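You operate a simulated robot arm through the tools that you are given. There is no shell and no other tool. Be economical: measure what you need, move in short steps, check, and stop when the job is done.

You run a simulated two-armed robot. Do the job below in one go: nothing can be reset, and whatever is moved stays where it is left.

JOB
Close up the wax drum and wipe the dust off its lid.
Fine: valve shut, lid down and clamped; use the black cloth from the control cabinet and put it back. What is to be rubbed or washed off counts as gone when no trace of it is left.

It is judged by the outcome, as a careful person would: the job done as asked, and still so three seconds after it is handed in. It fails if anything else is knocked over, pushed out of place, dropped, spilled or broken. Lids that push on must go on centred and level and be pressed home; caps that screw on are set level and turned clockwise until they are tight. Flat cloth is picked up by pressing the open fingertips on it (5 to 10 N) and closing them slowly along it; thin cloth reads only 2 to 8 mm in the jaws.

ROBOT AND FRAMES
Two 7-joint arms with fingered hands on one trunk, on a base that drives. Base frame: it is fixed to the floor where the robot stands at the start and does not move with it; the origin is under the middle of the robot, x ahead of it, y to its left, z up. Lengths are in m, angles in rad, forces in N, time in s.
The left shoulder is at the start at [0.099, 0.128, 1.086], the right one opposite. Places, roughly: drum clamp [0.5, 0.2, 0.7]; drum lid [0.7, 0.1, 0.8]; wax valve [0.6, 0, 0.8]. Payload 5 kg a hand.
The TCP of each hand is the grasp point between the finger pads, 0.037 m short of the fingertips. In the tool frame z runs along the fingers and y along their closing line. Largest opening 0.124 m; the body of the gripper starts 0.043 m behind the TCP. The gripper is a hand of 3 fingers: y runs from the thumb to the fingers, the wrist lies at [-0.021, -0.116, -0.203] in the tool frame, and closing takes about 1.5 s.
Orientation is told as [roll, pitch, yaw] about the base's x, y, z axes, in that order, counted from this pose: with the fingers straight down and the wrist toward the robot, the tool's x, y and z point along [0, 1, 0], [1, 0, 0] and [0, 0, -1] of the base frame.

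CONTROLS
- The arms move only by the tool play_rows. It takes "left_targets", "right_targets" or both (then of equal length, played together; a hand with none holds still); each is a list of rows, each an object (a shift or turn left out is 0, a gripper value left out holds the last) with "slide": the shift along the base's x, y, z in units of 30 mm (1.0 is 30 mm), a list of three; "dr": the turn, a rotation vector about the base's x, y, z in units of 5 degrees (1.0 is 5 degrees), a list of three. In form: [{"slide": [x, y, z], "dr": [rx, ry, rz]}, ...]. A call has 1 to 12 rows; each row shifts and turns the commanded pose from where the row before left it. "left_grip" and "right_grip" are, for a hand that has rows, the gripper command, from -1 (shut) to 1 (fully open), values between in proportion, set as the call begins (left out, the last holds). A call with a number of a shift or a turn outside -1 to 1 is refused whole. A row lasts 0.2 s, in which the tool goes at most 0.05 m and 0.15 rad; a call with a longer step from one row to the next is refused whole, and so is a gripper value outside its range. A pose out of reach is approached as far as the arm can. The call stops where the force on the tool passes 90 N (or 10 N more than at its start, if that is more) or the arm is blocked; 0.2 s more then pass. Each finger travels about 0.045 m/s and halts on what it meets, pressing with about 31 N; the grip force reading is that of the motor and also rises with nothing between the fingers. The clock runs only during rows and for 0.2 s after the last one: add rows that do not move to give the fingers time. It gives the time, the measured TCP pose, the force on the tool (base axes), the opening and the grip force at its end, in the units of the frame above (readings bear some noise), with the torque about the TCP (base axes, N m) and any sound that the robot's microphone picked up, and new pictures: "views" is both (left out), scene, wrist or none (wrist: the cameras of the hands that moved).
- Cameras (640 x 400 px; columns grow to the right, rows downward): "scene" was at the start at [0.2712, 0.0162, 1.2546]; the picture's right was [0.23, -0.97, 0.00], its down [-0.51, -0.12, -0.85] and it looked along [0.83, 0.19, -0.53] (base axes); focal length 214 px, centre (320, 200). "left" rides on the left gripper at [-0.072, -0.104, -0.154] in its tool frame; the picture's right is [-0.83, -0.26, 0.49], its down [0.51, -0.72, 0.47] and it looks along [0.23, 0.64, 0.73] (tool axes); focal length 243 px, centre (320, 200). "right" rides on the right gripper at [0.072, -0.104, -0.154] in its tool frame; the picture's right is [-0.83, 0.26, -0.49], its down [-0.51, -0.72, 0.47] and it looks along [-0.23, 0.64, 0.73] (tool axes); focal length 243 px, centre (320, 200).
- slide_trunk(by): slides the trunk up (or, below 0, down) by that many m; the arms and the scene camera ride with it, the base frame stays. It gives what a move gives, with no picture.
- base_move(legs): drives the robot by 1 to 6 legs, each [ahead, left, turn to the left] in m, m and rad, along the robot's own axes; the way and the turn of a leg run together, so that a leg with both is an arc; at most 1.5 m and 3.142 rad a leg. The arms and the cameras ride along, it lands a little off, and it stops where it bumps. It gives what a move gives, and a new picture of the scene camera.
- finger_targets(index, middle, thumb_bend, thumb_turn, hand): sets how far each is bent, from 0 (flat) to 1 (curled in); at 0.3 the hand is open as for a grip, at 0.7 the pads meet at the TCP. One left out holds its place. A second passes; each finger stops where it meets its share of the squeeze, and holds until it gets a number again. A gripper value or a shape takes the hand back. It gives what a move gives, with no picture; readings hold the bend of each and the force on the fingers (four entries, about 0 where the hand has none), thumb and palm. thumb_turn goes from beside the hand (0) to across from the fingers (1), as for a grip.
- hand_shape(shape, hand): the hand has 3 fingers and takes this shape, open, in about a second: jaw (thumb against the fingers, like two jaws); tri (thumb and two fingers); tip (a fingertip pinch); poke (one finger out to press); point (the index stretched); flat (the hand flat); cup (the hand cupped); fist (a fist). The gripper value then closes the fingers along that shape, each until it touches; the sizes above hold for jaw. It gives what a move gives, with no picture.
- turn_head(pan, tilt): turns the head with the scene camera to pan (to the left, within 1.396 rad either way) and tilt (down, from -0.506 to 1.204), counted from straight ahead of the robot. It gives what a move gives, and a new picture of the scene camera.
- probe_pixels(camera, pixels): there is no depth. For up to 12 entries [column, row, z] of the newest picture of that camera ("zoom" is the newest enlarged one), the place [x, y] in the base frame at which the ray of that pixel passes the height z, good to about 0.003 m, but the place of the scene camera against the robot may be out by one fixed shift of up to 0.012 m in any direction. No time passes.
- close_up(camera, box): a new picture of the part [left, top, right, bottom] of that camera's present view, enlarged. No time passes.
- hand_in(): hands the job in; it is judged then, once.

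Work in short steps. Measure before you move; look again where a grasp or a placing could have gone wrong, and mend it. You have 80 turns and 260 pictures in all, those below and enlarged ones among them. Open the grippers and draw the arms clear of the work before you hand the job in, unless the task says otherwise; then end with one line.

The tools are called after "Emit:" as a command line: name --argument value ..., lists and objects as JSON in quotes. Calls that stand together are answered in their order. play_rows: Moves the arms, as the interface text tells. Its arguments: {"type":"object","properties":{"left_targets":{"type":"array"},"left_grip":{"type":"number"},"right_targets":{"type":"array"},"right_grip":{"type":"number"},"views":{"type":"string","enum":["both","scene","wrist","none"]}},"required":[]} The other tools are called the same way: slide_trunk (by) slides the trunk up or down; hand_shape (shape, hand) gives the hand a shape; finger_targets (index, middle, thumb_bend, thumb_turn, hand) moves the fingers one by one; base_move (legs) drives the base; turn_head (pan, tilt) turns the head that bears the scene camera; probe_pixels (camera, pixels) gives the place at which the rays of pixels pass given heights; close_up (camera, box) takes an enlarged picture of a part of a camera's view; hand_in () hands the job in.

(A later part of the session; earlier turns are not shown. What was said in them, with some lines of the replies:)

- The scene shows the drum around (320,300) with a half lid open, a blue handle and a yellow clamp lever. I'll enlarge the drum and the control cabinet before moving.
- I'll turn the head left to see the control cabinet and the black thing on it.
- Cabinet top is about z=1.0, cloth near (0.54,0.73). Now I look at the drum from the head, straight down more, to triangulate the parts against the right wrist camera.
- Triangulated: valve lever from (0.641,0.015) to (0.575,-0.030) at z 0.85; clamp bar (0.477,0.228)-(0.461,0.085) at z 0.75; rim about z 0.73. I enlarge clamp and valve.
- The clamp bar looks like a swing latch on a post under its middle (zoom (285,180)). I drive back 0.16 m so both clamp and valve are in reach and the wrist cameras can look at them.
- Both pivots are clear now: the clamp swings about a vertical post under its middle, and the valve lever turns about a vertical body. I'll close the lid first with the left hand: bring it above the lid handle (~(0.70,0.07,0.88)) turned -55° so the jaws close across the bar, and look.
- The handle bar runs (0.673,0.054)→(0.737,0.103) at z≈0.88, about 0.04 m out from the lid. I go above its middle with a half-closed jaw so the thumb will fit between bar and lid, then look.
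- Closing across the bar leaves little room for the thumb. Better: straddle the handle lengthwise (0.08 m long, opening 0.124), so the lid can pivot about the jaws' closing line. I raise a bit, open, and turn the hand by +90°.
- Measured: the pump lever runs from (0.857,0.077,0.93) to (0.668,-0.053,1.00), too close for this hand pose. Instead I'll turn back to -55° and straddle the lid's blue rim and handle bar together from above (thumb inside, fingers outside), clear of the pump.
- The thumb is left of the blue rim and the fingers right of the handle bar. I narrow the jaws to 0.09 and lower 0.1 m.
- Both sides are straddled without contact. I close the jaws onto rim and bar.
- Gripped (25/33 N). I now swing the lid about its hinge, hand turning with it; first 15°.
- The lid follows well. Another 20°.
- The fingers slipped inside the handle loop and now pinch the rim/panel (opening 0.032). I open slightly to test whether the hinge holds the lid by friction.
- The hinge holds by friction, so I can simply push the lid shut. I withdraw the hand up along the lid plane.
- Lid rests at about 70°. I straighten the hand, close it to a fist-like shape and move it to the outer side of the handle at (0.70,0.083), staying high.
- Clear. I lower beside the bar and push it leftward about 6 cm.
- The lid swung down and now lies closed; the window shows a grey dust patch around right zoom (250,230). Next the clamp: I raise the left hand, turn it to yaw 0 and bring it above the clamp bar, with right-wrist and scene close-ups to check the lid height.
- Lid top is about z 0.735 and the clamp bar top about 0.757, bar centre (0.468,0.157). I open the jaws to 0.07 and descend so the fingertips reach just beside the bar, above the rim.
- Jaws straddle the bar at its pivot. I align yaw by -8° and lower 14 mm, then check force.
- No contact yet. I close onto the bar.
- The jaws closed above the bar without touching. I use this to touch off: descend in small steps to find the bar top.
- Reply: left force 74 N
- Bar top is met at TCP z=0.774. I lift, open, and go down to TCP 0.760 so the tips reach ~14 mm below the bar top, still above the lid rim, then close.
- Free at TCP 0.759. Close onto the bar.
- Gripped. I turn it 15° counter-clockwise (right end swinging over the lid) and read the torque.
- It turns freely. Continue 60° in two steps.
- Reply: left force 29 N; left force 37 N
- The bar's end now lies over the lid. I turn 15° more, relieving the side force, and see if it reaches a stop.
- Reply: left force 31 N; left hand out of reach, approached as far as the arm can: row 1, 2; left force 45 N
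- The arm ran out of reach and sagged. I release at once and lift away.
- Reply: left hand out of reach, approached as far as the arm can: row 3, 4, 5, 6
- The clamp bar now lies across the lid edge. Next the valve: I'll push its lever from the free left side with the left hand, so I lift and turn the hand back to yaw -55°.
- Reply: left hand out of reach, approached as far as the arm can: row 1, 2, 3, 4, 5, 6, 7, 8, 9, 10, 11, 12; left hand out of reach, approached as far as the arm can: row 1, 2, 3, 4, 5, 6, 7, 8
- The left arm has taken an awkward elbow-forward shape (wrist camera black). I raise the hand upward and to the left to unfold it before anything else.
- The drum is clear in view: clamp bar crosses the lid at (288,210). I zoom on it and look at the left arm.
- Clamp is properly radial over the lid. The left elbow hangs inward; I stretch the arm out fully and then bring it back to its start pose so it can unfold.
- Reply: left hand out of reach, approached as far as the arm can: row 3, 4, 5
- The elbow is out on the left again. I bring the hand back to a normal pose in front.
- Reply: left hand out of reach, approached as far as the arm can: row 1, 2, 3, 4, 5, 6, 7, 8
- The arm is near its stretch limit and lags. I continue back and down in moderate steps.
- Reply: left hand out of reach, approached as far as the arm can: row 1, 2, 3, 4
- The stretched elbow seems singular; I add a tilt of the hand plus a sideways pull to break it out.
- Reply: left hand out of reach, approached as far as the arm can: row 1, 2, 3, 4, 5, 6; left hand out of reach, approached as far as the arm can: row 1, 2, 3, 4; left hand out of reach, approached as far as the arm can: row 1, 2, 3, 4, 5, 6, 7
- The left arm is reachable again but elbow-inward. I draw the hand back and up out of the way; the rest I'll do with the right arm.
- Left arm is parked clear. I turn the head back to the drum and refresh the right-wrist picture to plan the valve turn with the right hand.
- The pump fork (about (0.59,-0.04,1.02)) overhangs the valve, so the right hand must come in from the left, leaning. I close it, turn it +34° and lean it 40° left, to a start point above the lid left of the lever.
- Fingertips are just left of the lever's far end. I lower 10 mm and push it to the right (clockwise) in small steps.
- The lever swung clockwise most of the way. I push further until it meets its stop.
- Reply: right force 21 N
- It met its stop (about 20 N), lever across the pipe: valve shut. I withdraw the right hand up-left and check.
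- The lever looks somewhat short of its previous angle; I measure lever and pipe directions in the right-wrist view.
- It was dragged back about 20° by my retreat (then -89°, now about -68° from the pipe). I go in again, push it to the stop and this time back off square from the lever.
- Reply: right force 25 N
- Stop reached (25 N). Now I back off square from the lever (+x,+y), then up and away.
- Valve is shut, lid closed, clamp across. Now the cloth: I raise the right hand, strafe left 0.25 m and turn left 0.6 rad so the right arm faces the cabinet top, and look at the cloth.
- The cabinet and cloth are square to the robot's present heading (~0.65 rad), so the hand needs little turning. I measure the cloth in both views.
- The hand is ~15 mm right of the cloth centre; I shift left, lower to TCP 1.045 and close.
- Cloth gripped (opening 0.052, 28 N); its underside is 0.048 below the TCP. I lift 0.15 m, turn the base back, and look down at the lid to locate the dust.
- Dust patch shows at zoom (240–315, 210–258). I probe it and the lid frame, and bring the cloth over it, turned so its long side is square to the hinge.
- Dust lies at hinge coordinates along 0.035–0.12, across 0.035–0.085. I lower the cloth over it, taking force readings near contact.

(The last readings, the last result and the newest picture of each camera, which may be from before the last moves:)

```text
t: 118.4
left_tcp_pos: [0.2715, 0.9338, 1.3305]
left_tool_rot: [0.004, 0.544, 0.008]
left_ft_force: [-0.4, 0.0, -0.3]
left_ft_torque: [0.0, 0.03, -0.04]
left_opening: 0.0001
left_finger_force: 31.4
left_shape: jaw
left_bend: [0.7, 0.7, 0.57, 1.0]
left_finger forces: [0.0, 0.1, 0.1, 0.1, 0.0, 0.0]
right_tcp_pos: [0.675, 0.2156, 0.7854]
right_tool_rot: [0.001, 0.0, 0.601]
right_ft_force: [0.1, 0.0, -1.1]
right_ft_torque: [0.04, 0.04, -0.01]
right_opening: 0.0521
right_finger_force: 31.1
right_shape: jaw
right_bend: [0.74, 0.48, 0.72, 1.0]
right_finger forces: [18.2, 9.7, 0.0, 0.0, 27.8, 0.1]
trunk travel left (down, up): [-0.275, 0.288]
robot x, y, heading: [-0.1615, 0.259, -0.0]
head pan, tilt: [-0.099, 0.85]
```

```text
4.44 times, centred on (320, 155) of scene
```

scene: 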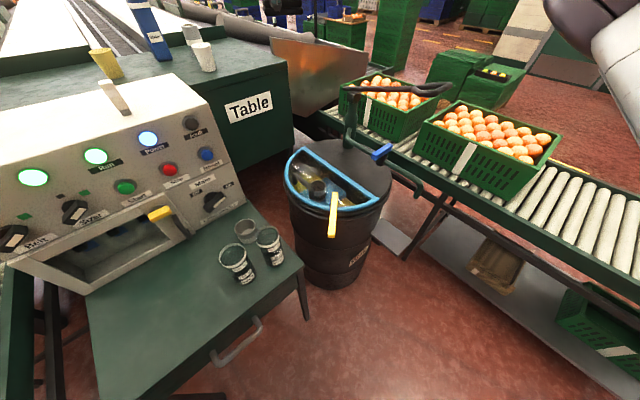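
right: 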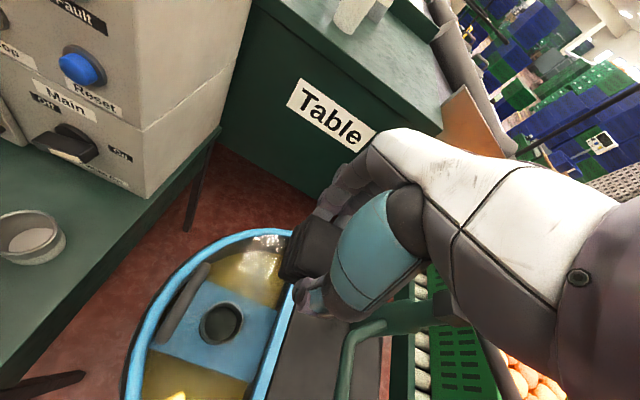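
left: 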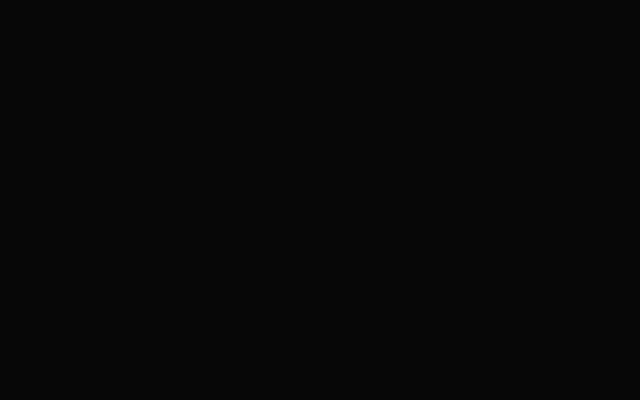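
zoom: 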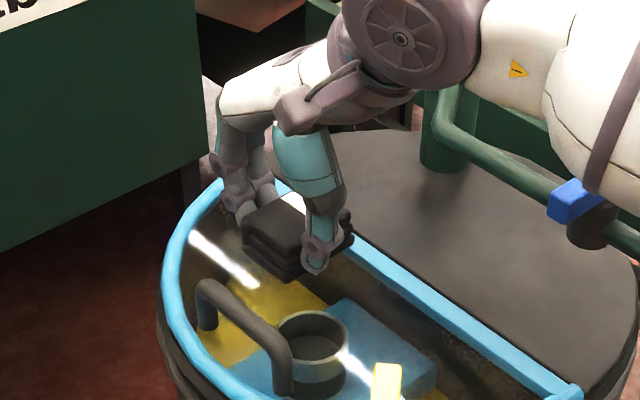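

Still no contact at 0.785. I go down in small steps to contact and wipe back and forth along the hinge direction, then lift and look.

Emit:
play_rows --right_targets '[{"slide": [0, 0, -0.1]}, {"slide": [0, 0, -0.1]}, {}]' --views "none"

Emit:
play_rows --right_targets '[{"slide": [0, 0, -0.1]}, {"slide": [-0.81, -0.58, 0]}, {"slide": [-0.81, -0.58, 0]}, {"slide": [0.81, 0.58, 0]}, {"slide": [0.81, 0.58, 0]}, {"slide": [0.81, 0.58, 0]}, {"slide": [0.5, 0.16, 0]}, {"slide": [-0.81, -0.58, 0]}, {"slide": [-0.81, -0.58, 0]}, {"slide": [0.81, 0.58, 0]}, {"slide": [0.6, 0.45, 0]}]' --views "none"

Emit:
play_rows --right_targets '[{"slide": [0, 0, -0.07]}, {"slide": [-0.81, -0.58, 0]}, {"slide": [-0.81, -0.58, 0]}, {"slide": [-0.81, -0.58, 0]}, {"slide": [-0.19, 0.27, 0]}, {"slide": [0.81, 0.58, 0]}, {"slide": [0.81, 0.58, 0]}, {"slide": [0.4, 0.29, 0]}, {"slide": [0.38, -0.54, 0]}, {"slide": [-0.81, -0.58, 0]}, {"slide": [-0.81, -0.58, 0]}, {"slide": [0.81, 0.58, 0]}]' --views "none"

Emit:
close_up --camera "scene" --box '[256, 110, 384, 200]'

```text
t: 119.2
left_tcp_pos: [0.2725, 0.9337, 1.3303]
left_tool_rot: [0.004, 0.546, 0.009]
left_ft_force: [0.0, 0.4, -0.3]
left_ft_torque: [-0.01, -0.02, 0.04]
left_opening: 0.0
left_finger_force: 30.5
left_shape: jaw
left_bend: [0.7, 0.7, 0.57, 1.0]
left_finger forces: [0.0, 0.0, 0.0, 0.1, 0.0, 0.0]
right_tcp_pos: [0.6744, 0.2153, 0.7797]
right_tool_rot: [0.0, 0.001, 0.602]
right_ft_force: [-0.1, 0.4, -0.5]
right_ft_torque: [0.03, -0.01, -0.04]
right_opening: 0.052
right_finger_force: 31.0
right_shape: jaw
right_bend: [0.74, 0.48, 0.72, 1.0]
right_finger forces: [18.0, 9.6, 0.1, 0.0, 27.9, 0.0]
trunk travel left (down, up): [-0.275, 0.288]
robot x, y, heading: [-0.155, 0.2532, -0.001]
head pan, tilt: [-0.099, 0.85]
```

```text
t: 121.6
left_tcp_pos: [0.2729, 0.9348, 1.3305]
left_tool_rot: [0.003, 0.544, 0.007]
left_ft_force: [-0.3, -0.4, -0.3]
left_ft_torque: [0.02, 0.02, 0.0]
left_opening: 0.0
left_finger_force: 31.2
left_shape: jaw
left_bend: [0.7, 0.7, 0.57, 1.0]
left_finger forces: [0.0, 0.0, 0.1, 0.1, 0.0, 0.0]
right_tcp_pos: [0.708, 0.2335, 0.777]
right_tool_rot: [0.0, -0.001, 0.599]
right_ft_force: [0.0, -0.1, -0.1]
right_ft_torque: [0.02, -0.01, 0.01]
right_opening: 0.052
right_finger_force: 30.6
right_shape: jaw
right_bend: [0.74, 0.48, 0.72, 1.0]
right_finger forces: [18.3, 9.8, 0.1, 0.1, 27.9, 0.0]
trunk travel left (down, up): [-0.275, 0.288]
robot x, y, heading: [-0.164, 0.2557, -0.006]
head pan, tilt: [-0.099, 0.85]
```

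```text
t: 124.2
left_tcp_pos: [0.2742, 0.9352, 1.3294]
left_tool_rot: [0.001, 0.547, 0.007]
left_ft_force: [0.7, 0.5, -1.3]
left_ft_torque: [-0.05, 0.06, -0.02]
left_opening: 0.0002
left_finger_force: 30.7
left_shape: jaw
left_bend: [0.7, 0.7, 0.57, 1.0]
left_finger forces: [0.1, 0.0, 0.0, 0.0, 0.0, 0.1]
right_tcp_pos: [0.6792, 0.201, 0.7732]
right_tool_rot: [0.0, 0.001, 0.602]
right_ft_force: [0.2, 1.4, -1.3]
right_ft_torque: [0.02, 0.03, 0.01]
right_opening: 0.0521
right_finger_force: 31.1
right_shape: jaw
right_bend: [0.74, 0.48, 0.72, 1.0]
right_finger forces: [18.3, 9.8, 0.1, 0.0, 28.1, 0.0]
trunk travel left (down, up): [-0.275, 0.288]
robot x, y, heading: [-0.1595, 0.2538, 0.002]
head pan, tilt: [-0.099, 0.85]
```

```text
4.44 times, centred on (320, 155) of scene
```

zoom: 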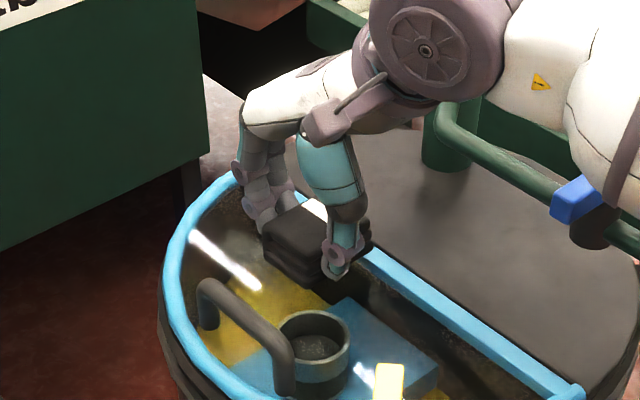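

Still no contact at 0.773, so the glass is lower. I continue with strokes at 0.769, 0.766 and 0.763 while reading forces.

Emit:
play_rows --right_targets '[{"slide": [-0.23, 0.32, -0.13]}, {"slide": [0.81, 0.58, 0]}, {"slide": [0.41, 0.29, 0]}, {"slide": [-0.81, -0.58, 0]}, {"slide": [-0.81, -0.58, 0]}, {"slide": [-0.41, -0.29, 0]}, {"slide": [0.81, 0.58, 0]}]' --views "none"

Emit:
play_rows --right_targets '[{"slide": [0, 0, -0.1]}, {"slide": [0.81, 0.58, 0]}, {"slide": [0.41, 0.29, 0]}, {"slide": [-0.81, -0.58, 0]}, {"slide": [-0.81, -0.58, 0]}, {"slide": [-0.41, -0.29, 0]}, {"slide": [0.81, 0.58, 0]}]' --views "none"

Emit:
play_rows --right_targets '[{"slide": [0, 0, -0.1]}, {"slide": [0.81, 0.58, 0]}, {"slide": [0.41, 0.29, 0]}, {"slide": [-0.81, -0.58, 0]}, {"slide": [-0.81, -0.58, 0]}, {"slide": [-0.41, -0.29, 0]}, {"slide": [0.81, 0.58, 0]}]' --views "none"

Emit:
close_up --camera "scene" --box '[280, 130, 360, 190]'

```text
t: 125.8
left_tcp_pos: [0.2723, 0.9345, 1.3281]
left_tool_rot: [0.002, 0.547, 0.008]
left_ft_force: [0.2, 0.9, -0.2]
left_ft_torque: [-0.05, 0.01, 0.03]
left_opening: 0.0002
left_finger_force: 31.1
left_shape: jaw
left_bend: [0.7, 0.7, 0.57, 1.0]
left_finger forces: [0.0, 0.1, 0.1, 0.0, 0.1, 0.0]
right_tcp_pos: [0.6707, 0.2105, 0.7713]
right_tool_rot: [-0.001, 0.002, 0.602]
right_ft_force: [-0.3, -0.4, -1.1]
right_ft_torque: [-0.03, 0.02, -0.01]
right_opening: 0.0519
right_finger_force: 31.1
right_shape: jaw
right_bend: [0.74, 0.48, 0.72, 1.0]
right_finger forces: [18.1, 9.7, 0.0, 0.0, 27.9, 0.1]
trunk travel left (down, up): [-0.275, 0.288]
robot x, y, heading: [-0.1599, 0.2541, -0.0]
head pan, tilt: [-0.099, 0.85]
```

```text
t: 127.4
left_tcp_pos: [0.2726, 0.9352, 1.329]
left_tool_rot: [0.001, 0.546, 0.006]
left_ft_force: [1.4, 0.3, -0.9]
left_ft_torque: [-0.04, 0.07, 0.0]
left_opening: 0.0001
left_finger_force: 30.7
left_shape: jaw
left_bend: [0.7, 0.7, 0.57, 1.0]
left_finger forces: [0.0, 0.0, 0.0, 0.0, 0.1, 0.1]
right_tcp_pos: [0.6712, 0.2097, 0.7663]
right_tool_rot: [0.001, 0.0, 0.602]
right_ft_force: [1.5, 0.1, 0.2]
right_ft_torque: [-0.04, 0.03, 0.03]
right_opening: 0.0522
right_finger_force: 31.1
right_shape: jaw
right_bend: [0.74, 0.48, 0.72, 1.0]
right_finger forces: [18.2, 9.7, 0.1, 0.0, 27.9, 0.1]
trunk travel left (down, up): [-0.275, 0.288]
robot x, y, heading: [-0.1596, 0.2502, 0.005]
head pan, tilt: [-0.099, 0.85]
```

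```text
t: 129.0
left_tcp_pos: [0.2729, 0.9344, 1.3292]
left_tool_rot: [0.002, 0.547, 0.006]
left_ft_force: [-0.2, 0.0, -0.3]
left_ft_torque: [-0.03, 0.02, -0.03]
left_opening: 0.0
left_finger_force: 30.8
left_shape: jaw
left_bend: [0.7, 0.7, 0.57, 1.0]
left_finger forces: [0.0, 0.0, 0.1, 0.0, 0.0, 0.1]
right_tcp_pos: [0.6693, 0.2113, 0.7612]
right_tool_rot: [0.0, 0.001, 0.6]
right_ft_force: [0.3, -0.5, -1.1]
right_ft_torque: [-0.03, 0.01, -0.02]
right_opening: 0.0518
right_finger_force: 30.9
right_shape: jaw
right_bend: [0.74, 0.48, 0.72, 1.0]
right_finger forces: [18.3, 9.6, 0.0, 0.0, 27.9, 0.0]
trunk travel left (down, up): [-0.275, 0.288]
robot x, y, heading: [-0.1609, 0.2575, -0.001]
head pan, tilt: [-0.099, 0.85]
```

```text
6.67 times, centred on (320, 160) of scene
```

zoom: 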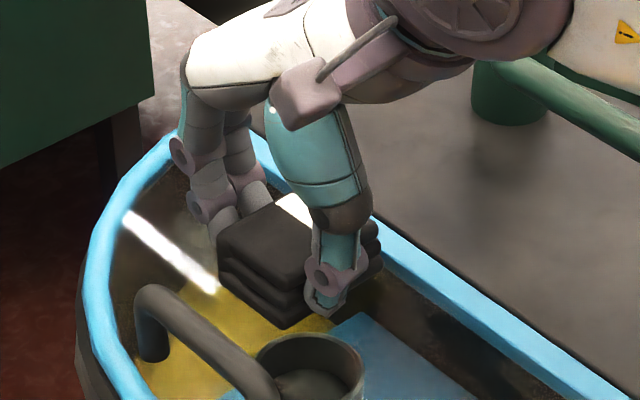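

Still free at 0.761; keep stepping down 3 mm per call with strokes.

Emit:
play_rows --right_targets '[{"slide": [0, 0, -0.1]}, {"slide": [0.81, 0.58, 0]}, {"slide": [0.41, 0.29, 0]}, {"slide": [-0.81, -0.58, 0]}, {"slide": [-0.81, -0.58, 0]}, {"slide": [-0.41, -0.29, 0]}, {"slide": [0.81, 0.58, 0]}]' --views "none"

Emit:
play_rows --right_targets '[{"slide": [0, 0, -0.1]}, {"slide": [0.81, 0.58, 0]}, {"slide": [0.41, 0.29, 0]}, {"slide": [-0.81, -0.58, 0]}, {"slide": [-0.81, -0.58, 0]}, {"slide": [-0.41, -0.29, 0]}, {"slide": [0.81, 0.58, 0]}]' --views "none"

Emit:
play_rows --right_targets '[{"slide": [0, 0, -0.1]}, {"slide": [0.81, 0.58, 0]}, {"slide": [0.41, 0.29, 0]}, {"slide": [-0.81, -0.58, 0]}, {"slide": [-0.81, -0.58, 0]}, {"slide": [-0.41, -0.29, 0]}, {"slide": [0.81, 0.58, 0]}]' --views "none"

Emit:
close_up --camera "scene" --box '[280, 130, 360, 190]'

```text
t: 130.6
left_tcp_pos: [0.2727, 0.9351, 1.329]
left_tool_rot: [0.002, 0.547, 0.009]
left_ft_force: [0.1, 0.0, -0.4]
left_ft_torque: [-0.04, 0.02, -0.01]
left_opening: 0.0
left_finger_force: 30.7
left_shape: jaw
left_bend: [0.7, 0.7, 0.57, 1.0]
left_finger forces: [0.1, 0.1, 0.0, 0.0, 0.1, 0.0]
right_tcp_pos: [0.6684, 0.2098, 0.761]
right_tool_rot: [0.0, 0.0, 0.602]
right_ft_force: [0.1, 0.6, -0.7]
right_ft_torque: [-0.03, 0.0, -0.01]
right_opening: 0.0522
right_finger_force: 31.3
right_shape: jaw
right_bend: [0.74, 0.48, 0.72, 1.0]
right_finger forces: [18.2, 9.7, 0.1, 0.0, 27.9, 0.0]
trunk travel left (down, up): [-0.275, 0.288]
robot x, y, heading: [-0.1636, 0.2549, -0.004]
head pan, tilt: [-0.099, 0.85]
```

```text
t: 132.2
left_tcp_pos: [0.2731, 0.9349, 1.3302]
left_tool_rot: [0.003, 0.547, 0.008]
left_ft_force: [0.7, 0.2, -0.1]
left_ft_torque: [-0.04, 0.03, 0.02]
left_opening: 0.0
left_finger_force: 31.0
left_shape: jaw
left_bend: [0.7, 0.7, 0.57, 1.0]
left_finger forces: [0.1, 0.0, 0.0, 0.0, 0.1, 0.0]
right_tcp_pos: [0.6685, 0.2101, 0.7562]
right_tool_rot: [0.001, 0.001, 0.603]
right_ft_force: [-1.1, 0.3, 1.6]
right_ft_torque: [0.01, 0.03, 0.01]
right_opening: 0.052
right_finger_force: 31.2
right_shape: jaw
right_bend: [0.74, 0.48, 0.72, 1.0]
right_finger forces: [18.4, 9.9, 0.1, 0.0, 29.1, 0.1]
trunk travel left (down, up): [-0.275, 0.288]
robot x, y, heading: [-0.1638, 0.2549, 0.0]
head pan, tilt: [-0.099, 0.85]
```

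```text
t: 133.8
left_tcp_pos: [0.2718, 0.9347, 1.3303]
left_tool_rot: [0.001, 0.544, 0.007]
left_ft_force: [-0.1, 0.5, -0.4]
left_ft_torque: [-0.01, 0.01, 0.01]
left_opening: 0.0
left_finger_force: 31.1
left_shape: jaw
left_bend: [0.7, 0.7, 0.57, 1.0]
left_finger forces: [0.0, 0.0, 0.0, 0.0, 0.1, 0.0]
right_tcp_pos: [0.6685, 0.2103, 0.7564]
right_tool_rot: [-0.001, 0.0, 0.602]
right_ft_force: [-5.4, -2.9, 14.9]
right_ft_torque: [-0.12, 0.2, -0.01]
right_opening: 0.0523
right_finger_force: 31.0
right_shape: jaw
right_bend: [0.74, 0.48, 0.72, 1.0]
right_finger forces: [18.3, 9.7, 0.1, 0.1, 33.9, 0.0]
trunk travel left (down, up): [-0.275, 0.288]
robot x, y, heading: [-0.1596, 0.2551, -0.005]
head pan, tilt: [-0.099, 0.85]
```

```text
6.67 times, centred on (320, 160) of scene
```

zoom: 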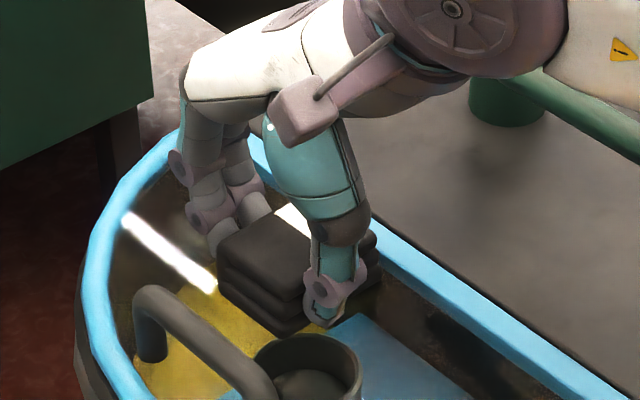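

Contact: 15 N at TCP 0.756. I wipe the whole dusty area with several overlapping passes at this height, then lift and look.

Emit:
play_rows --right_targets '[{"slide": [0.81, 0.58, 0]}, {"slide": [0.65, 0.47, 0]}, {"slide": [-0.81, -0.58, 0]}, {"slide": [-0.81, -0.58, 0]}, {"slide": [-0.81, -0.58, 0]}, {"slide": [-0.4, -0.29, 0]}, {"slide": [0.23, -0.32, 0]}, {"slide": [0.81, 0.58, 0]}, {"slide": [0.81, 0.58, 0]}, {"slide": [0.81, 0.58, 0]}, {"slide": [0.54, 0.39, 0]}]' --views "none"

Emit:
play_rows --right_targets '[{"slide": [-0.81, -0.58, 0]}, {"slide": [-0.81, -0.58, 0]}, {"slide": [-0.47, 0.65, 0]}, {"slide": [0.81, 0.58, 0]}, {"slide": [-0.81, -0.58, 0]}, {"slide": [-0.81, -0.58, 0]}, {"slide": [-0.81, -0.58, 0]}, {"slide": [0.81, 0.58, 0]}, {"slide": [0.81, 0.58, 0]}, {"slide": [0.23, -0.32, 0]}, {"slide": [0.81, 0.58, 0]}, {"slide": [0.4, 0.29, 0]}]' --views "none"

Emit:
play_rows --right_targets '[{"slide": [-0.81, -0.58, 0]}, {"slide": [-0.81, -0.58, 0]}, {"slide": [0.81, 0.58, 0]}, {"slide": [0.4, 0.29, 0.3]}, {"slide": [0, 0, 1]}, {"slide": [0, 0, 1]}, {"slide": [0, 0, 1]}, {"slide": [0, 0, 1]}, {"slide": [0, 0, 1]}, {"slide": [0, 0, 1]}, {"slide": [0, 0, 1]}]' --views "none"

Emit:
close_up --camera "scene" --box '[272, 130, 368, 190]'

Emit:
turn_head --pan -0.3 --tilt 0.95

Emit:
close_up --camera "scene" --box '[300, 80, 444, 190]'

```text
t: 136.2
left_tcp_pos: [0.2719, 0.934, 1.3306]
left_tool_rot: [0.004, 0.545, 0.011]
left_ft_force: [0.2, 0.2, -0.2]
left_ft_torque: [0.01, -0.03, -0.04]
left_opening: 0.0
left_finger_force: 31.0
left_shape: jaw
left_bend: [0.7, 0.7, 0.57, 1.0]
left_finger forces: [0.0, 0.1, 0.1, 0.1, 0.1, 0.0]
right_tcp_pos: [0.7246, 0.2338, 0.7576]
right_tool_rot: [-0.001, 0.0, 0.601]
right_ft_force: [0.3, -0.2, 0.6]
right_ft_torque: [0.02, -0.03, 0.0]
right_opening: 0.0526
right_finger_force: 30.8
right_shape: jaw
right_bend: [0.74, 0.48, 0.72, 1.0]
right_finger forces: [19.6, 10.4, 0.0, 0.1, 30.2, 0.0]
trunk travel left (down, up): [-0.275, 0.288]
robot x, y, heading: [-0.1664, 0.2557, 0.001]
head pan, tilt: [-0.099, 0.85]
```

```text
t: 138.8
left_tcp_pos: [0.2698, 0.933, 1.3315]
left_tool_rot: [0.005, 0.544, 0.009]
left_ft_force: [-1.1, 0.1, 0.3]
left_ft_torque: [0.03, -0.01, 0.01]
left_opening: 0.0
left_finger_force: 31.0
left_shape: jaw
left_bend: [0.7, 0.7, 0.57, 1.0]
left_finger forces: [0.1, 0.1, 0.1, 0.0, 0.0, 0.1]
right_tcp_pos: [0.7041, 0.2362, 0.7556]
right_tool_rot: [-0.003, -0.002, 0.601]
right_ft_force: [0.1, -0.3, 7.7]
right_ft_torque: [-0.03, -0.01, 0.02]
right_opening: 0.0525
right_finger_force: 30.8
right_shape: jaw
right_bend: [0.74, 0.48, 0.72, 1.0]
right_finger forces: [19.5, 10.9, 0.1, 0.0, 31.4, 0.0]
trunk travel left (down, up): [-0.275, 0.288]
robot x, y, heading: [-0.1601, 0.2553, -0.003]
head pan, tilt: [-0.099, 0.85]
```

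```text
t: 141.2
left_tcp_pos: [0.2702, 0.9338, 1.3308]
left_tool_rot: [0.004, 0.544, 0.008]
left_ft_force: [0.7, 0.4, 0.0]
left_ft_torque: [0.0, 0.02, 0.01]
left_opening: 0.0001
left_finger_force: 31.2
left_shape: jaw
left_bend: [0.7, 0.7, 0.57, 1.0]
left_finger forces: [0.0, 0.0, 0.0, 0.0, 0.0, 0.0]
right_tcp_pos: [0.6904, 0.2271, 0.9755]
right_tool_rot: [0.0, -0.001, 0.603]
right_ft_force: [-0.1, -0.3, -0.6]
right_ft_torque: [-0.01, 0.01, -0.02]
right_opening: 0.0523
right_finger_force: 31.4
right_shape: jaw
right_bend: [0.74, 0.48, 0.72, 1.0]
right_finger forces: [19.7, 10.2, 0.0, 0.0, 29.9, 0.2]
trunk travel left (down, up): [-0.275, 0.288]
robot x, y, heading: [-0.1619, 0.2592, -0.001]
head pan, tilt: [-0.099, 0.85]
```

```text
6.67 times, centred on (320, 160) of scene
```

zoom: 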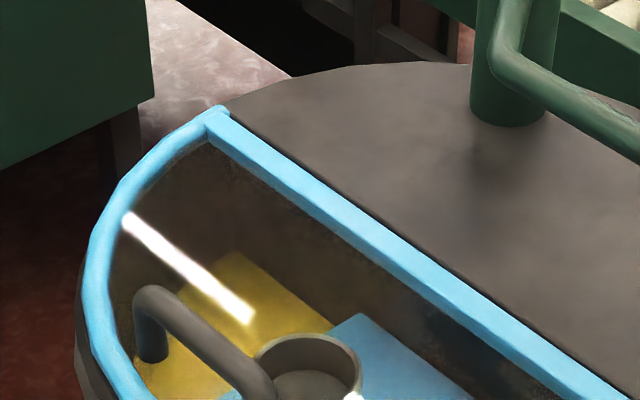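

```text
t: 141.9
left_tcp_pos: [0.2716, 0.9334, 1.3306]
left_tool_rot: [0.003, 0.545, 0.007]
left_ft_force: [0.7, 0.1, -0.4]
left_ft_torque: [0.02, 0.01, -0.01]
left_opening: 0.0002
left_finger_force: 31.0
left_shape: jaw
left_bend: [0.7, 0.7, 0.57, 1.0]
left_finger forces: [0.0, 0.0, 0.1, 0.0, 0.0, 0.0]
right_tcp_pos: [0.6907, 0.2263, 0.9742]
right_tool_rot: [0.002, 0.001, 0.603]
right_ft_force: [0.3, 0.4, -1.0]
right_ft_torque: [0.0, 0.01, 0.0]
right_opening: 0.0525
right_finger_force: 31.3
right_shape: jaw
right_bend: [0.74, 0.48, 0.72, 1.0]
right_finger forces: [19.7, 10.2, 0.0, 0.0, 30.0, 0.0]
trunk travel left (down, up): [-0.275, 0.288]
robot x, y, heading: [-0.1637, 0.252, 0.003]
head pan, tilt: [-0.3, 0.949]
```

scene: 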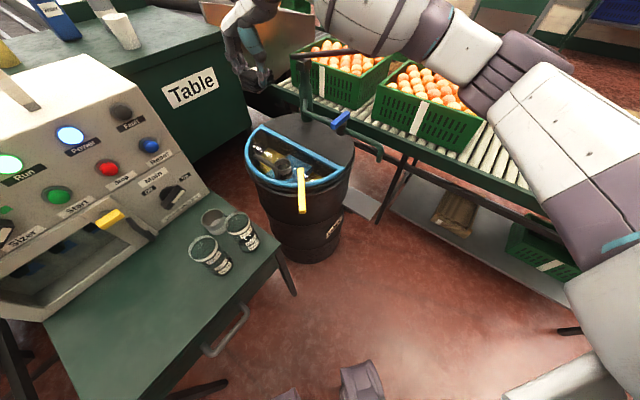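

```text
3.64 times, centred on (372, 135) of scene
```

zoom: 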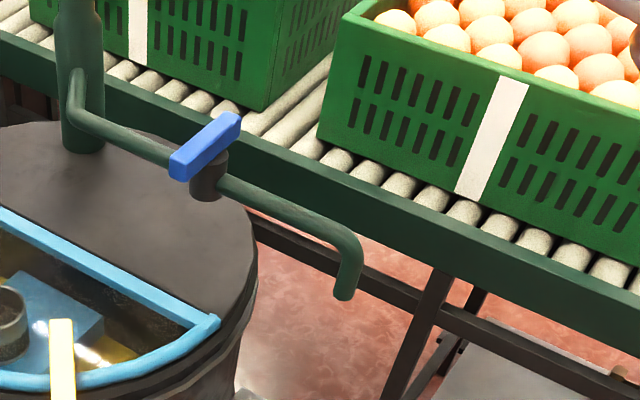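

The dust is gone, the valve lever still lies across the pipe. Now back to the cabinet: I reverse the arm move, raise, and turn the base left 0.595 rad.

Emit:
play_rows --right_targets '[{"slide": [-0.1, 0.21, 0.93], "dr": [0, 0, -0.7125]}, {"slide": [-0.1, 0.21, 0.93], "dr": [0, 0, -0.7125]}, {"slide": [-0.1, 0.21, 0.93], "dr": [0, 0, -0.7125]}, {"slide": [-0.1, 0.21, 0.93], "dr": [0, 0, -0.7125]}, {"slide": [-0.1, 0.21, 0.93], "dr": [0, 0, -0.7125]}, {"slide": [-0.1, 0.21, 0.93], "dr": [0, 0, -0.7125]}, {"slide": [-0.1, 0.21, 0.93], "dr": [0, 0, -0.7125]}, {"slide": [-0.1, 0.21, 0.93], "dr": [0, 0, -0.7125]}, {}]' --views "none"

Emit:
base_move --legs '[[0, 0, 0.594]]'

Emit:
turn_head --pan 0.1 --tilt 0.5

Emit:
play_rows --right_targets '[{}]' --views "none"

```text
t: 143.9
left_tcp_pos: [0.2719, 0.9323, 1.3299]
left_tool_rot: [0.002, 0.547, 0.01]
left_ft_force: [0.9, -0.6, -0.7]
left_ft_torque: [0.01, 0.01, -0.01]
left_opening: 0.0
left_finger_force: 31.1
left_shape: jaw
left_bend: [0.7, 0.7, 0.57, 1.0]
left_finger forces: [0.0, 0.0, 0.0, 0.0, 0.1, 0.0]
right_tcp_pos: [0.6688, 0.2757, 1.1988]
right_tool_rot: [0.001, -0.002, 0.103]
right_ft_force: [0.1, -0.1, -1.3]
right_ft_torque: [0.03, -0.02, 0.0]
right_opening: 0.0524
right_finger_force: 31.4
right_shape: jaw
right_bend: [0.74, 0.48, 0.72, 1.0]
right_finger forces: [19.6, 10.2, 0.0, 0.0, 29.6, 0.0]
trunk travel left (down, up): [-0.275, 0.288]
robot x, y, heading: [-0.1596, 0.2532, -0.001]
head pan, tilt: [-0.3, 0.949]
```

```text
t: 145.9
left_tcp_pos: [-0.1766, 1.0603, 1.3304]
left_tool_rot: [0.002, 0.545, 0.595]
left_ft_force: [0.1, 0.2, -1.3]
left_ft_torque: [0.01, -0.01, -0.02]
left_opening: 0.0
left_finger_force: 31.1
left_shape: jaw
left_bend: [0.7, 0.7, 0.57, 1.0]
left_finger forces: [0.1, 0.0, 0.1, 0.0, 0.1, 0.1]
right_tcp_pos: [0.5186, 0.7322, 1.1983]
right_tool_rot: [0.0, 0.0, 0.69]
right_ft_force: [-0.7, -0.5, -1.0]
right_ft_torque: [0.01, -0.01, 0.0]
right_opening: 0.0527
right_finger_force: 30.7
right_shape: jaw
right_bend: [0.74, 0.48, 0.72, 1.0]
right_finger forces: [19.0, 9.7, 0.0, 0.0, 28.6, 0.0]
trunk travel left (down, up): [-0.275, 0.288]
robot x, y, heading: [-0.1604, 0.2577, 0.583]
head pan, tilt: [-0.3, 0.949]
```

scene: 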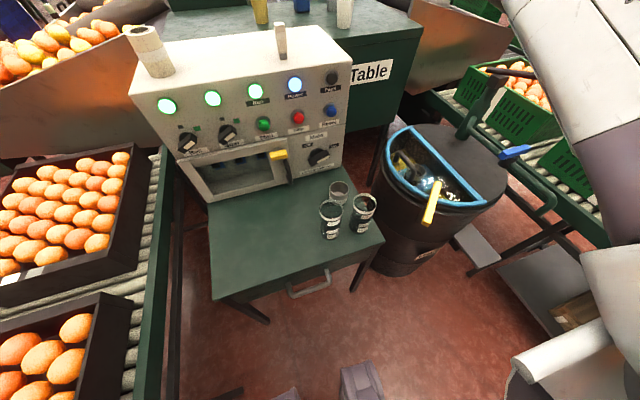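

```text
t: 146.8
left_tcp_pos: [-0.177, 1.0595, 1.3294]
left_tool_rot: [0.003, 0.544, 0.594]
left_ft_force: [0.2, 0.6, -0.3]
left_ft_torque: [0.01, -0.01, 0.0]
left_opening: 0.0001
left_finger_force: 30.7
left_shape: jaw
left_bend: [0.7, 0.7, 0.57, 1.0]
left_finger forces: [0.1, 0.0, 0.0, 0.0, 0.0, 0.1]
right_tcp_pos: [0.5172, 0.7322, 1.1975]
right_tool_rot: [0.0, -0.002, 0.693]
right_ft_force: [-0.4, 0.4, -0.6]
right_ft_torque: [-0.02, -0.02, 0.0]
right_opening: 0.0522
right_finger_force: 31.6
right_shape: jaw
right_bend: [0.74, 0.48, 0.72, 1.0]
right_finger forces: [18.9, 9.7, 0.0, 0.0, 28.7, 0.0]
trunk travel left (down, up): [-0.275, 0.288]
robot x, y, heading: [-0.1614, 0.253, 0.588]
head pan, tilt: [0.099, 0.499]
```

scene: 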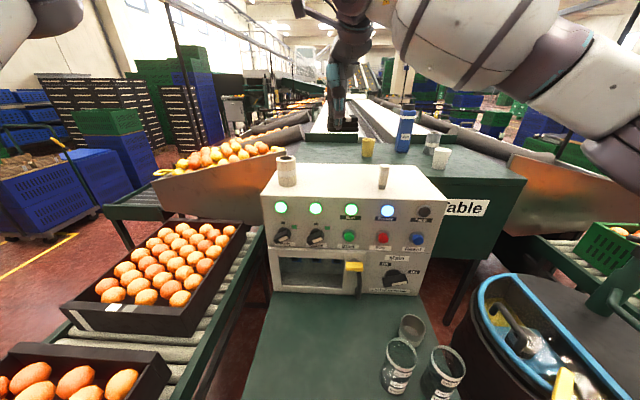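

```text
t: 147.2
left_tcp_pos: [-0.1768, 1.0604, 1.3307]
left_tool_rot: [0.003, 0.545, 0.594]
left_ft_force: [-0.3, 0.1, -0.8]
left_ft_torque: [-0.01, 0.01, -0.01]
left_opening: 0.0002
left_finger_force: 31.4
left_shape: jaw
left_bend: [0.7, 0.7, 0.57, 1.0]
left_finger forces: [0.1, 0.1, 0.0, 0.0, 0.0, 0.0]
right_tcp_pos: [0.5175, 0.7319, 1.1985]
right_tool_rot: [0.0, 0.0, 0.69]
right_ft_force: [-0.3, 0.2, -1.1]
right_ft_torque: [-0.01, -0.01, 0.0]
right_opening: 0.0526
right_finger_force: 30.8
right_shape: jaw
right_bend: [0.74, 0.48, 0.72, 1.0]
right_finger forces: [19.0, 9.8, 0.1, 0.0, 28.7, 0.1]
trunk travel left (down, up): [-0.275, 0.288]
robot x, y, heading: [-0.1607, 0.2531, 0.587]
head pan, tilt: [0.099, 0.499]
5 turns are left
```

I correct by (-6, +5.5) mm, lower to TCP 1.048, read force, then open and lift straight up.

Emit:
play_rows --right_targets '[{"slide": [-0.2, 0.18, 0], "dr": [0, 0, 0.09]}, {"slide": [0, 0, -0.9]}, {"slide": [0, 0, -0.9]}, {"slide": [0, 0, -0.9]}, {"slide": [0, 0, -0.9]}, {"slide": [0, 0, -0.9]}, {"slide": [0, 0, -0.3]}, {"slide": [0, 0, -0.2]}, {}]' --views "none"

Emit:
close_up --camera "scene" --box '[284, 130, 396, 200]'

```text
t: 149.2
left_tcp_pos: [-0.1763, 1.0608, 1.3316]
left_tool_rot: [0.003, 0.544, 0.596]
left_ft_force: [-0.7, 0.6, 1.2]
left_ft_torque: [0.0, 0.0, -0.01]
left_opening: 0.0001
left_finger_force: 31.0
left_shape: jaw
left_bend: [0.7, 0.7, 0.57, 1.0]
left_finger forces: [0.0, 0.0, 0.0, 0.0, 0.0, 0.0]
right_tcp_pos: [0.5137, 0.7382, 1.0477]
right_tool_rot: [0.0, -0.001, 0.698]
right_ft_force: [-0.9, -0.7, -0.7]
right_ft_torque: [0.02, -0.02, 0.0]
right_opening: 0.0524
right_finger_force: 30.9
right_shape: jaw
right_bend: [0.74, 0.48, 0.72, 1.0]
right_finger forces: [18.9, 9.7, 0.0, 0.0, 28.6, 0.0]
trunk travel left (down, up): [-0.275, 0.288]
robot x, y, heading: [-0.1648, 0.2509, 0.583]
head pan, tilt: [0.099, 0.499]
```

```text
5.71 times, centred on (340, 165) of scene
4 turns are left
```

zoom: 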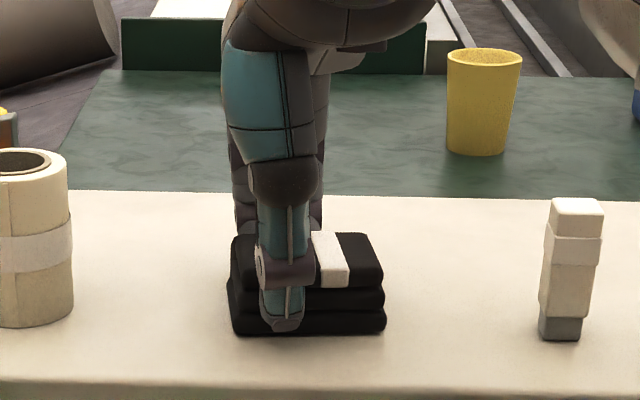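

The cloth is back where it was, just touching. I lower 1 mm, open, lift and draw back.

Emit:
play_rows --right_targets '[{"slide": [0, 0, -0.04]}, {}]' --views "none"

Emit:
play_rows --right_targets '[{}, {}, {}, {}, {}, {}, {}, {}]' --right_grip 1 --views "none"

Emit:
play_rows --right_targets '[{"slide": [0, 0, 0.6]}, {"slide": [0, 0, 0.9]}, {"slide": [0, 0, 0.9]}, {"slide": [0, 0, 0.9]}, {"slide": [0, 0, 0.9]}, {"slide": [-0.62, -0.73, 0.3]}, {"slide": [-0.62, -0.73, 0]}, {"slide": [-0.62, -0.73, 0]}, {"slide": [-0.62, -0.73, 0]}]' --views "scene"

Emit:
close_up --camera "scene" --box '[284, 130, 396, 200]'

Emit:
close_up --camera "scene" --box '[440, 250, 640, 400]'

```text
t: 149.8
left_tcp_pos: [-0.1781, 1.0603, 1.3313]
left_tool_rot: [0.004, 0.546, 0.596]
left_ft_force: [-0.2, 0.5, 0.1]
left_ft_torque: [0.01, -0.02, 0.0]
left_opening: 0.0001
left_finger_force: 30.8
left_shape: jaw
left_bend: [0.7, 0.7, 0.57, 1.0]
left_finger forces: [0.0, 0.1, 0.1, 0.1, 0.0, 0.0]
right_tcp_pos: [0.5135, 0.7377, 1.0468]
right_tool_rot: [0.0, 0.002, 0.699]
right_ft_force: [-1.5, 0.5, 0.3]
right_ft_torque: [-0.03, -0.02, 0.0]
right_opening: 0.0522
right_finger_force: 30.9
right_shape: jaw
right_bend: [0.74, 0.48, 0.72, 1.0]
right_finger forces: [18.9, 9.7, 0.0, 0.1, 28.6, 0.1]
trunk travel left (down, up): [-0.275, 0.288]
robot x, y, heading: [-0.1589, 0.2545, 0.586]
head pan, tilt: [0.099, 0.499]
```

```text
t: 151.6
left_tcp_pos: [-0.1768, 1.0609, 1.3307]
left_tool_rot: [0.004, 0.546, 0.594]
left_ft_force: [0.0, -0.6, -0.5]
left_ft_torque: [0.02, 0.01, 0.03]
left_opening: 0.0001
left_finger_force: 30.5
left_shape: jaw
left_bend: [0.7, 0.7, 0.57, 1.0]
left_finger forces: [0.0, 0.0, 0.0, 0.1, 0.0, 0.0]
right_tcp_pos: [0.5138, 0.7379, 1.0465]
right_tool_rot: [0.001, 0.0, 0.698]
right_ft_force: [0.8, 0.5, 0.0]
right_ft_torque: [0.0, -0.02, 0.0]
right_opening: 0.1237
right_finger_force: 0.1
right_shape: jaw
right_bend: [0.3, 0.3, 0.3, 0.98]
right_finger forces: [0.0, 0.0, 0.0, 0.0, 0.0, 0.0]
trunk travel left (down, up): [-0.275, 0.288]
robot x, y, heading: [-0.1604, 0.2544, 0.585]
head pan, tilt: [0.099, 0.499]
```

```text
t: 153.6
left_tcp_pos: [-0.177, 1.0588, 1.3308]
left_tool_rot: [0.005, 0.545, 0.596]
left_ft_force: [0.1, -0.5, -0.4]
left_ft_torque: [0.0, 0.0, -0.02]
left_opening: 0.0
left_finger_force: 31.3
left_shape: jaw
left_bend: [0.7, 0.7, 0.57, 1.0]
left_finger forces: [0.1, 0.1, 0.1, 0.0, 0.0, 0.0]
right_tcp_pos: [0.4378, 0.6502, 1.1826]
right_tool_rot: [-0.001, -0.002, 0.698]
right_ft_force: [-0.1, -0.5, 0.3]
right_ft_torque: [-0.01, -0.04, -0.03]
right_opening: 0.1237
right_finger_force: 0.1
right_shape: jaw
right_bend: [0.3, 0.3, 0.3, 0.98]
right_finger forces: [0.0, 0.0, 0.0, 0.0, 0.0, 0.1]
trunk travel left (down, up): [-0.275, 0.288]
robot x, y, heading: [-0.1616, 0.2531, 0.59]
head pan, tilt: [0.099, 0.499]
```

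scene: 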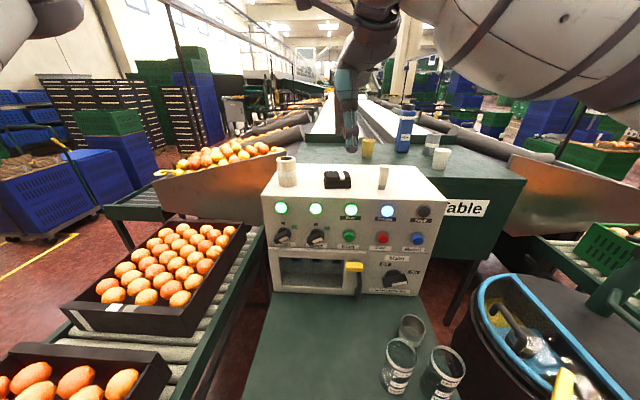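

```text
5.71 times, centred on (340, 165) of scene
```

zoom: 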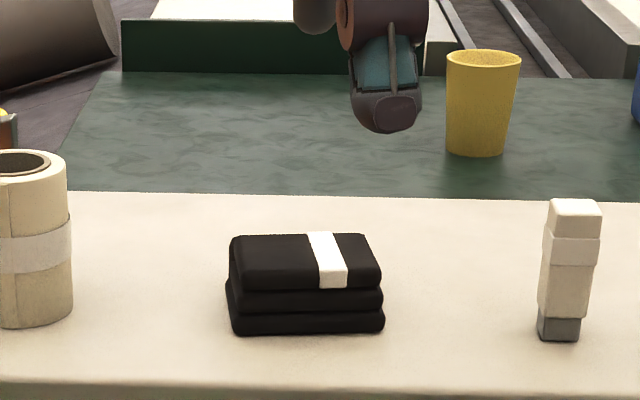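

```text
2.67 times, centred on (540, 325) of scene
3 turns are left
```

zoom: 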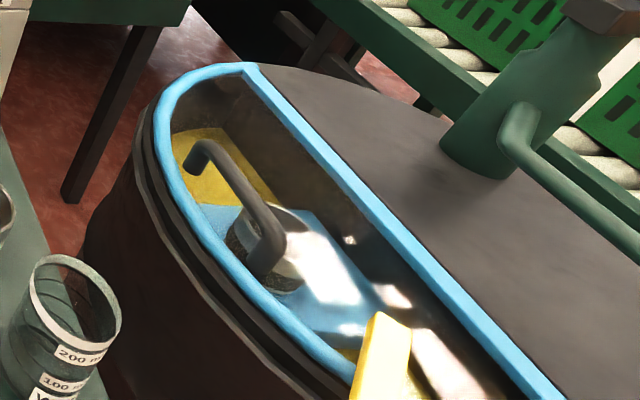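

The cloth sits back as before and the window shows only reflections. I open the left gripper and take a last look at the valve and clamp.

Emit:
play_rows --left_targets '[{}, {}, {}, {}, {}, {}, {}, {}]' --left_grip 1 --views "none"

Emit:
turn_head --pan -0.7 --tilt 0.75

Emit:
close_up --camera "scene" --box '[200, 90, 440, 240]'

```text
t: 155.4
left_tcp_pos: [-0.1772, 1.0607, 1.3311]
left_tool_rot: [0.002, 0.545, 0.596]
left_ft_force: [-0.2, 0.7, 0.1]
left_ft_torque: [0.0, -0.01, 0.08]
left_opening: 0.1236
left_finger_force: 0.2
left_shape: jaw
left_bend: [0.3, 0.3, 0.3, 0.98]
left_finger forces: [0.1, 0.0, 0.1, 0.1, 0.1, 0.0]
right_tcp_pos: [0.4371, 0.6512, 1.182]
right_tool_rot: [0.0, 0.001, 0.699]
right_ft_force: [-0.2, 1.0, 1.2]
right_ft_torque: [0.02, -0.01, -0.01]
right_opening: 0.1238
right_finger_force: 0.0
right_shape: jaw
right_bend: [0.3, 0.3, 0.3, 0.98]
right_finger forces: [0.1, 0.0, 0.0, 0.0, 0.0, 0.1]
trunk travel left (down, up): [-0.275, 0.288]
robot x, y, heading: [-0.1627, 0.2561, 0.586]
head pan, tilt: [0.099, 0.499]
```

```text
t: 156.6
left_tcp_pos: [-0.176, 1.0598, 1.3311]
left_tool_rot: [0.002, 0.545, 0.595]
left_ft_force: [0.4, 0.2, 0.2]
left_ft_torque: [0.02, -0.02, -0.02]
left_opening: 0.1235
left_finger_force: 0.1
left_shape: jaw
left_bend: [0.3, 0.3, 0.3, 0.98]
left_finger forces: [0.1, 0.1, 0.1, 0.0, 0.0, 0.1]
right_tcp_pos: [0.4386, 0.6515, 1.1822]
right_tool_rot: [0.0, 0.0, 0.696]
right_ft_force: [0.1, -0.1, 0.0]
right_ft_torque: [-0.02, -0.01, 0.0]
right_opening: 0.1237
right_finger_force: 0.1
right_shape: jaw
right_bend: [0.3, 0.3, 0.3, 0.98]
right_finger forces: [0.0, 0.0, 0.0, 0.0, 0.1, 0.0]
trunk travel left (down, up): [-0.275, 0.288]
robot x, y, heading: [-0.1597, 0.2538, 0.586]
head pan, tilt: [-0.7, 0.75]
```

scene: 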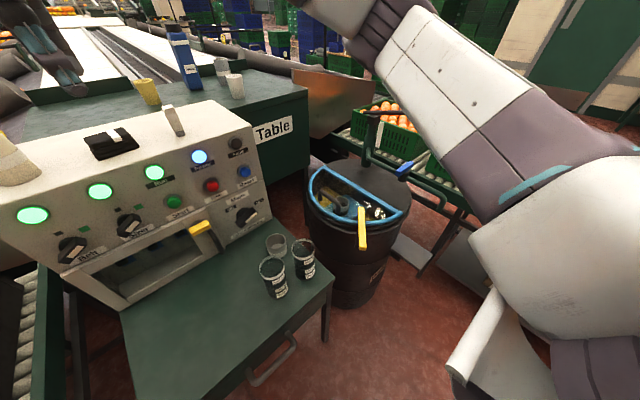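

```text
2.67 times, centred on (320, 165) of scene
2 turns are left
```

zoom: 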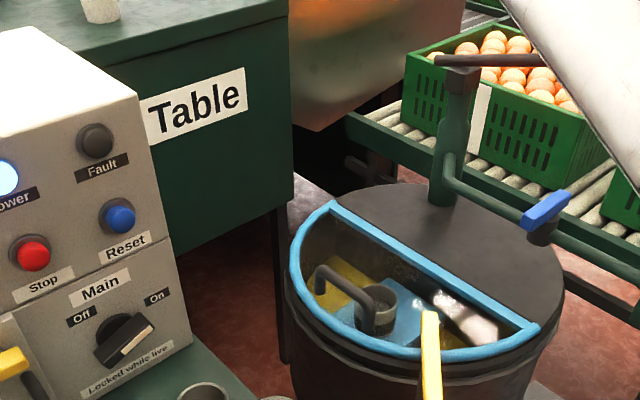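

Valve lever lies across the pipe, lid is down with the clamp over it, window clean, and cloth back on the cabinet. I hand in.

Emit:
hand_in

```text
The job is handed in.
```

The drum is closed: valve shut, lid down and clamped. I wiped the dust off the lid, saw none left in the last pictures, and put the black cloth back on the control cabinet.
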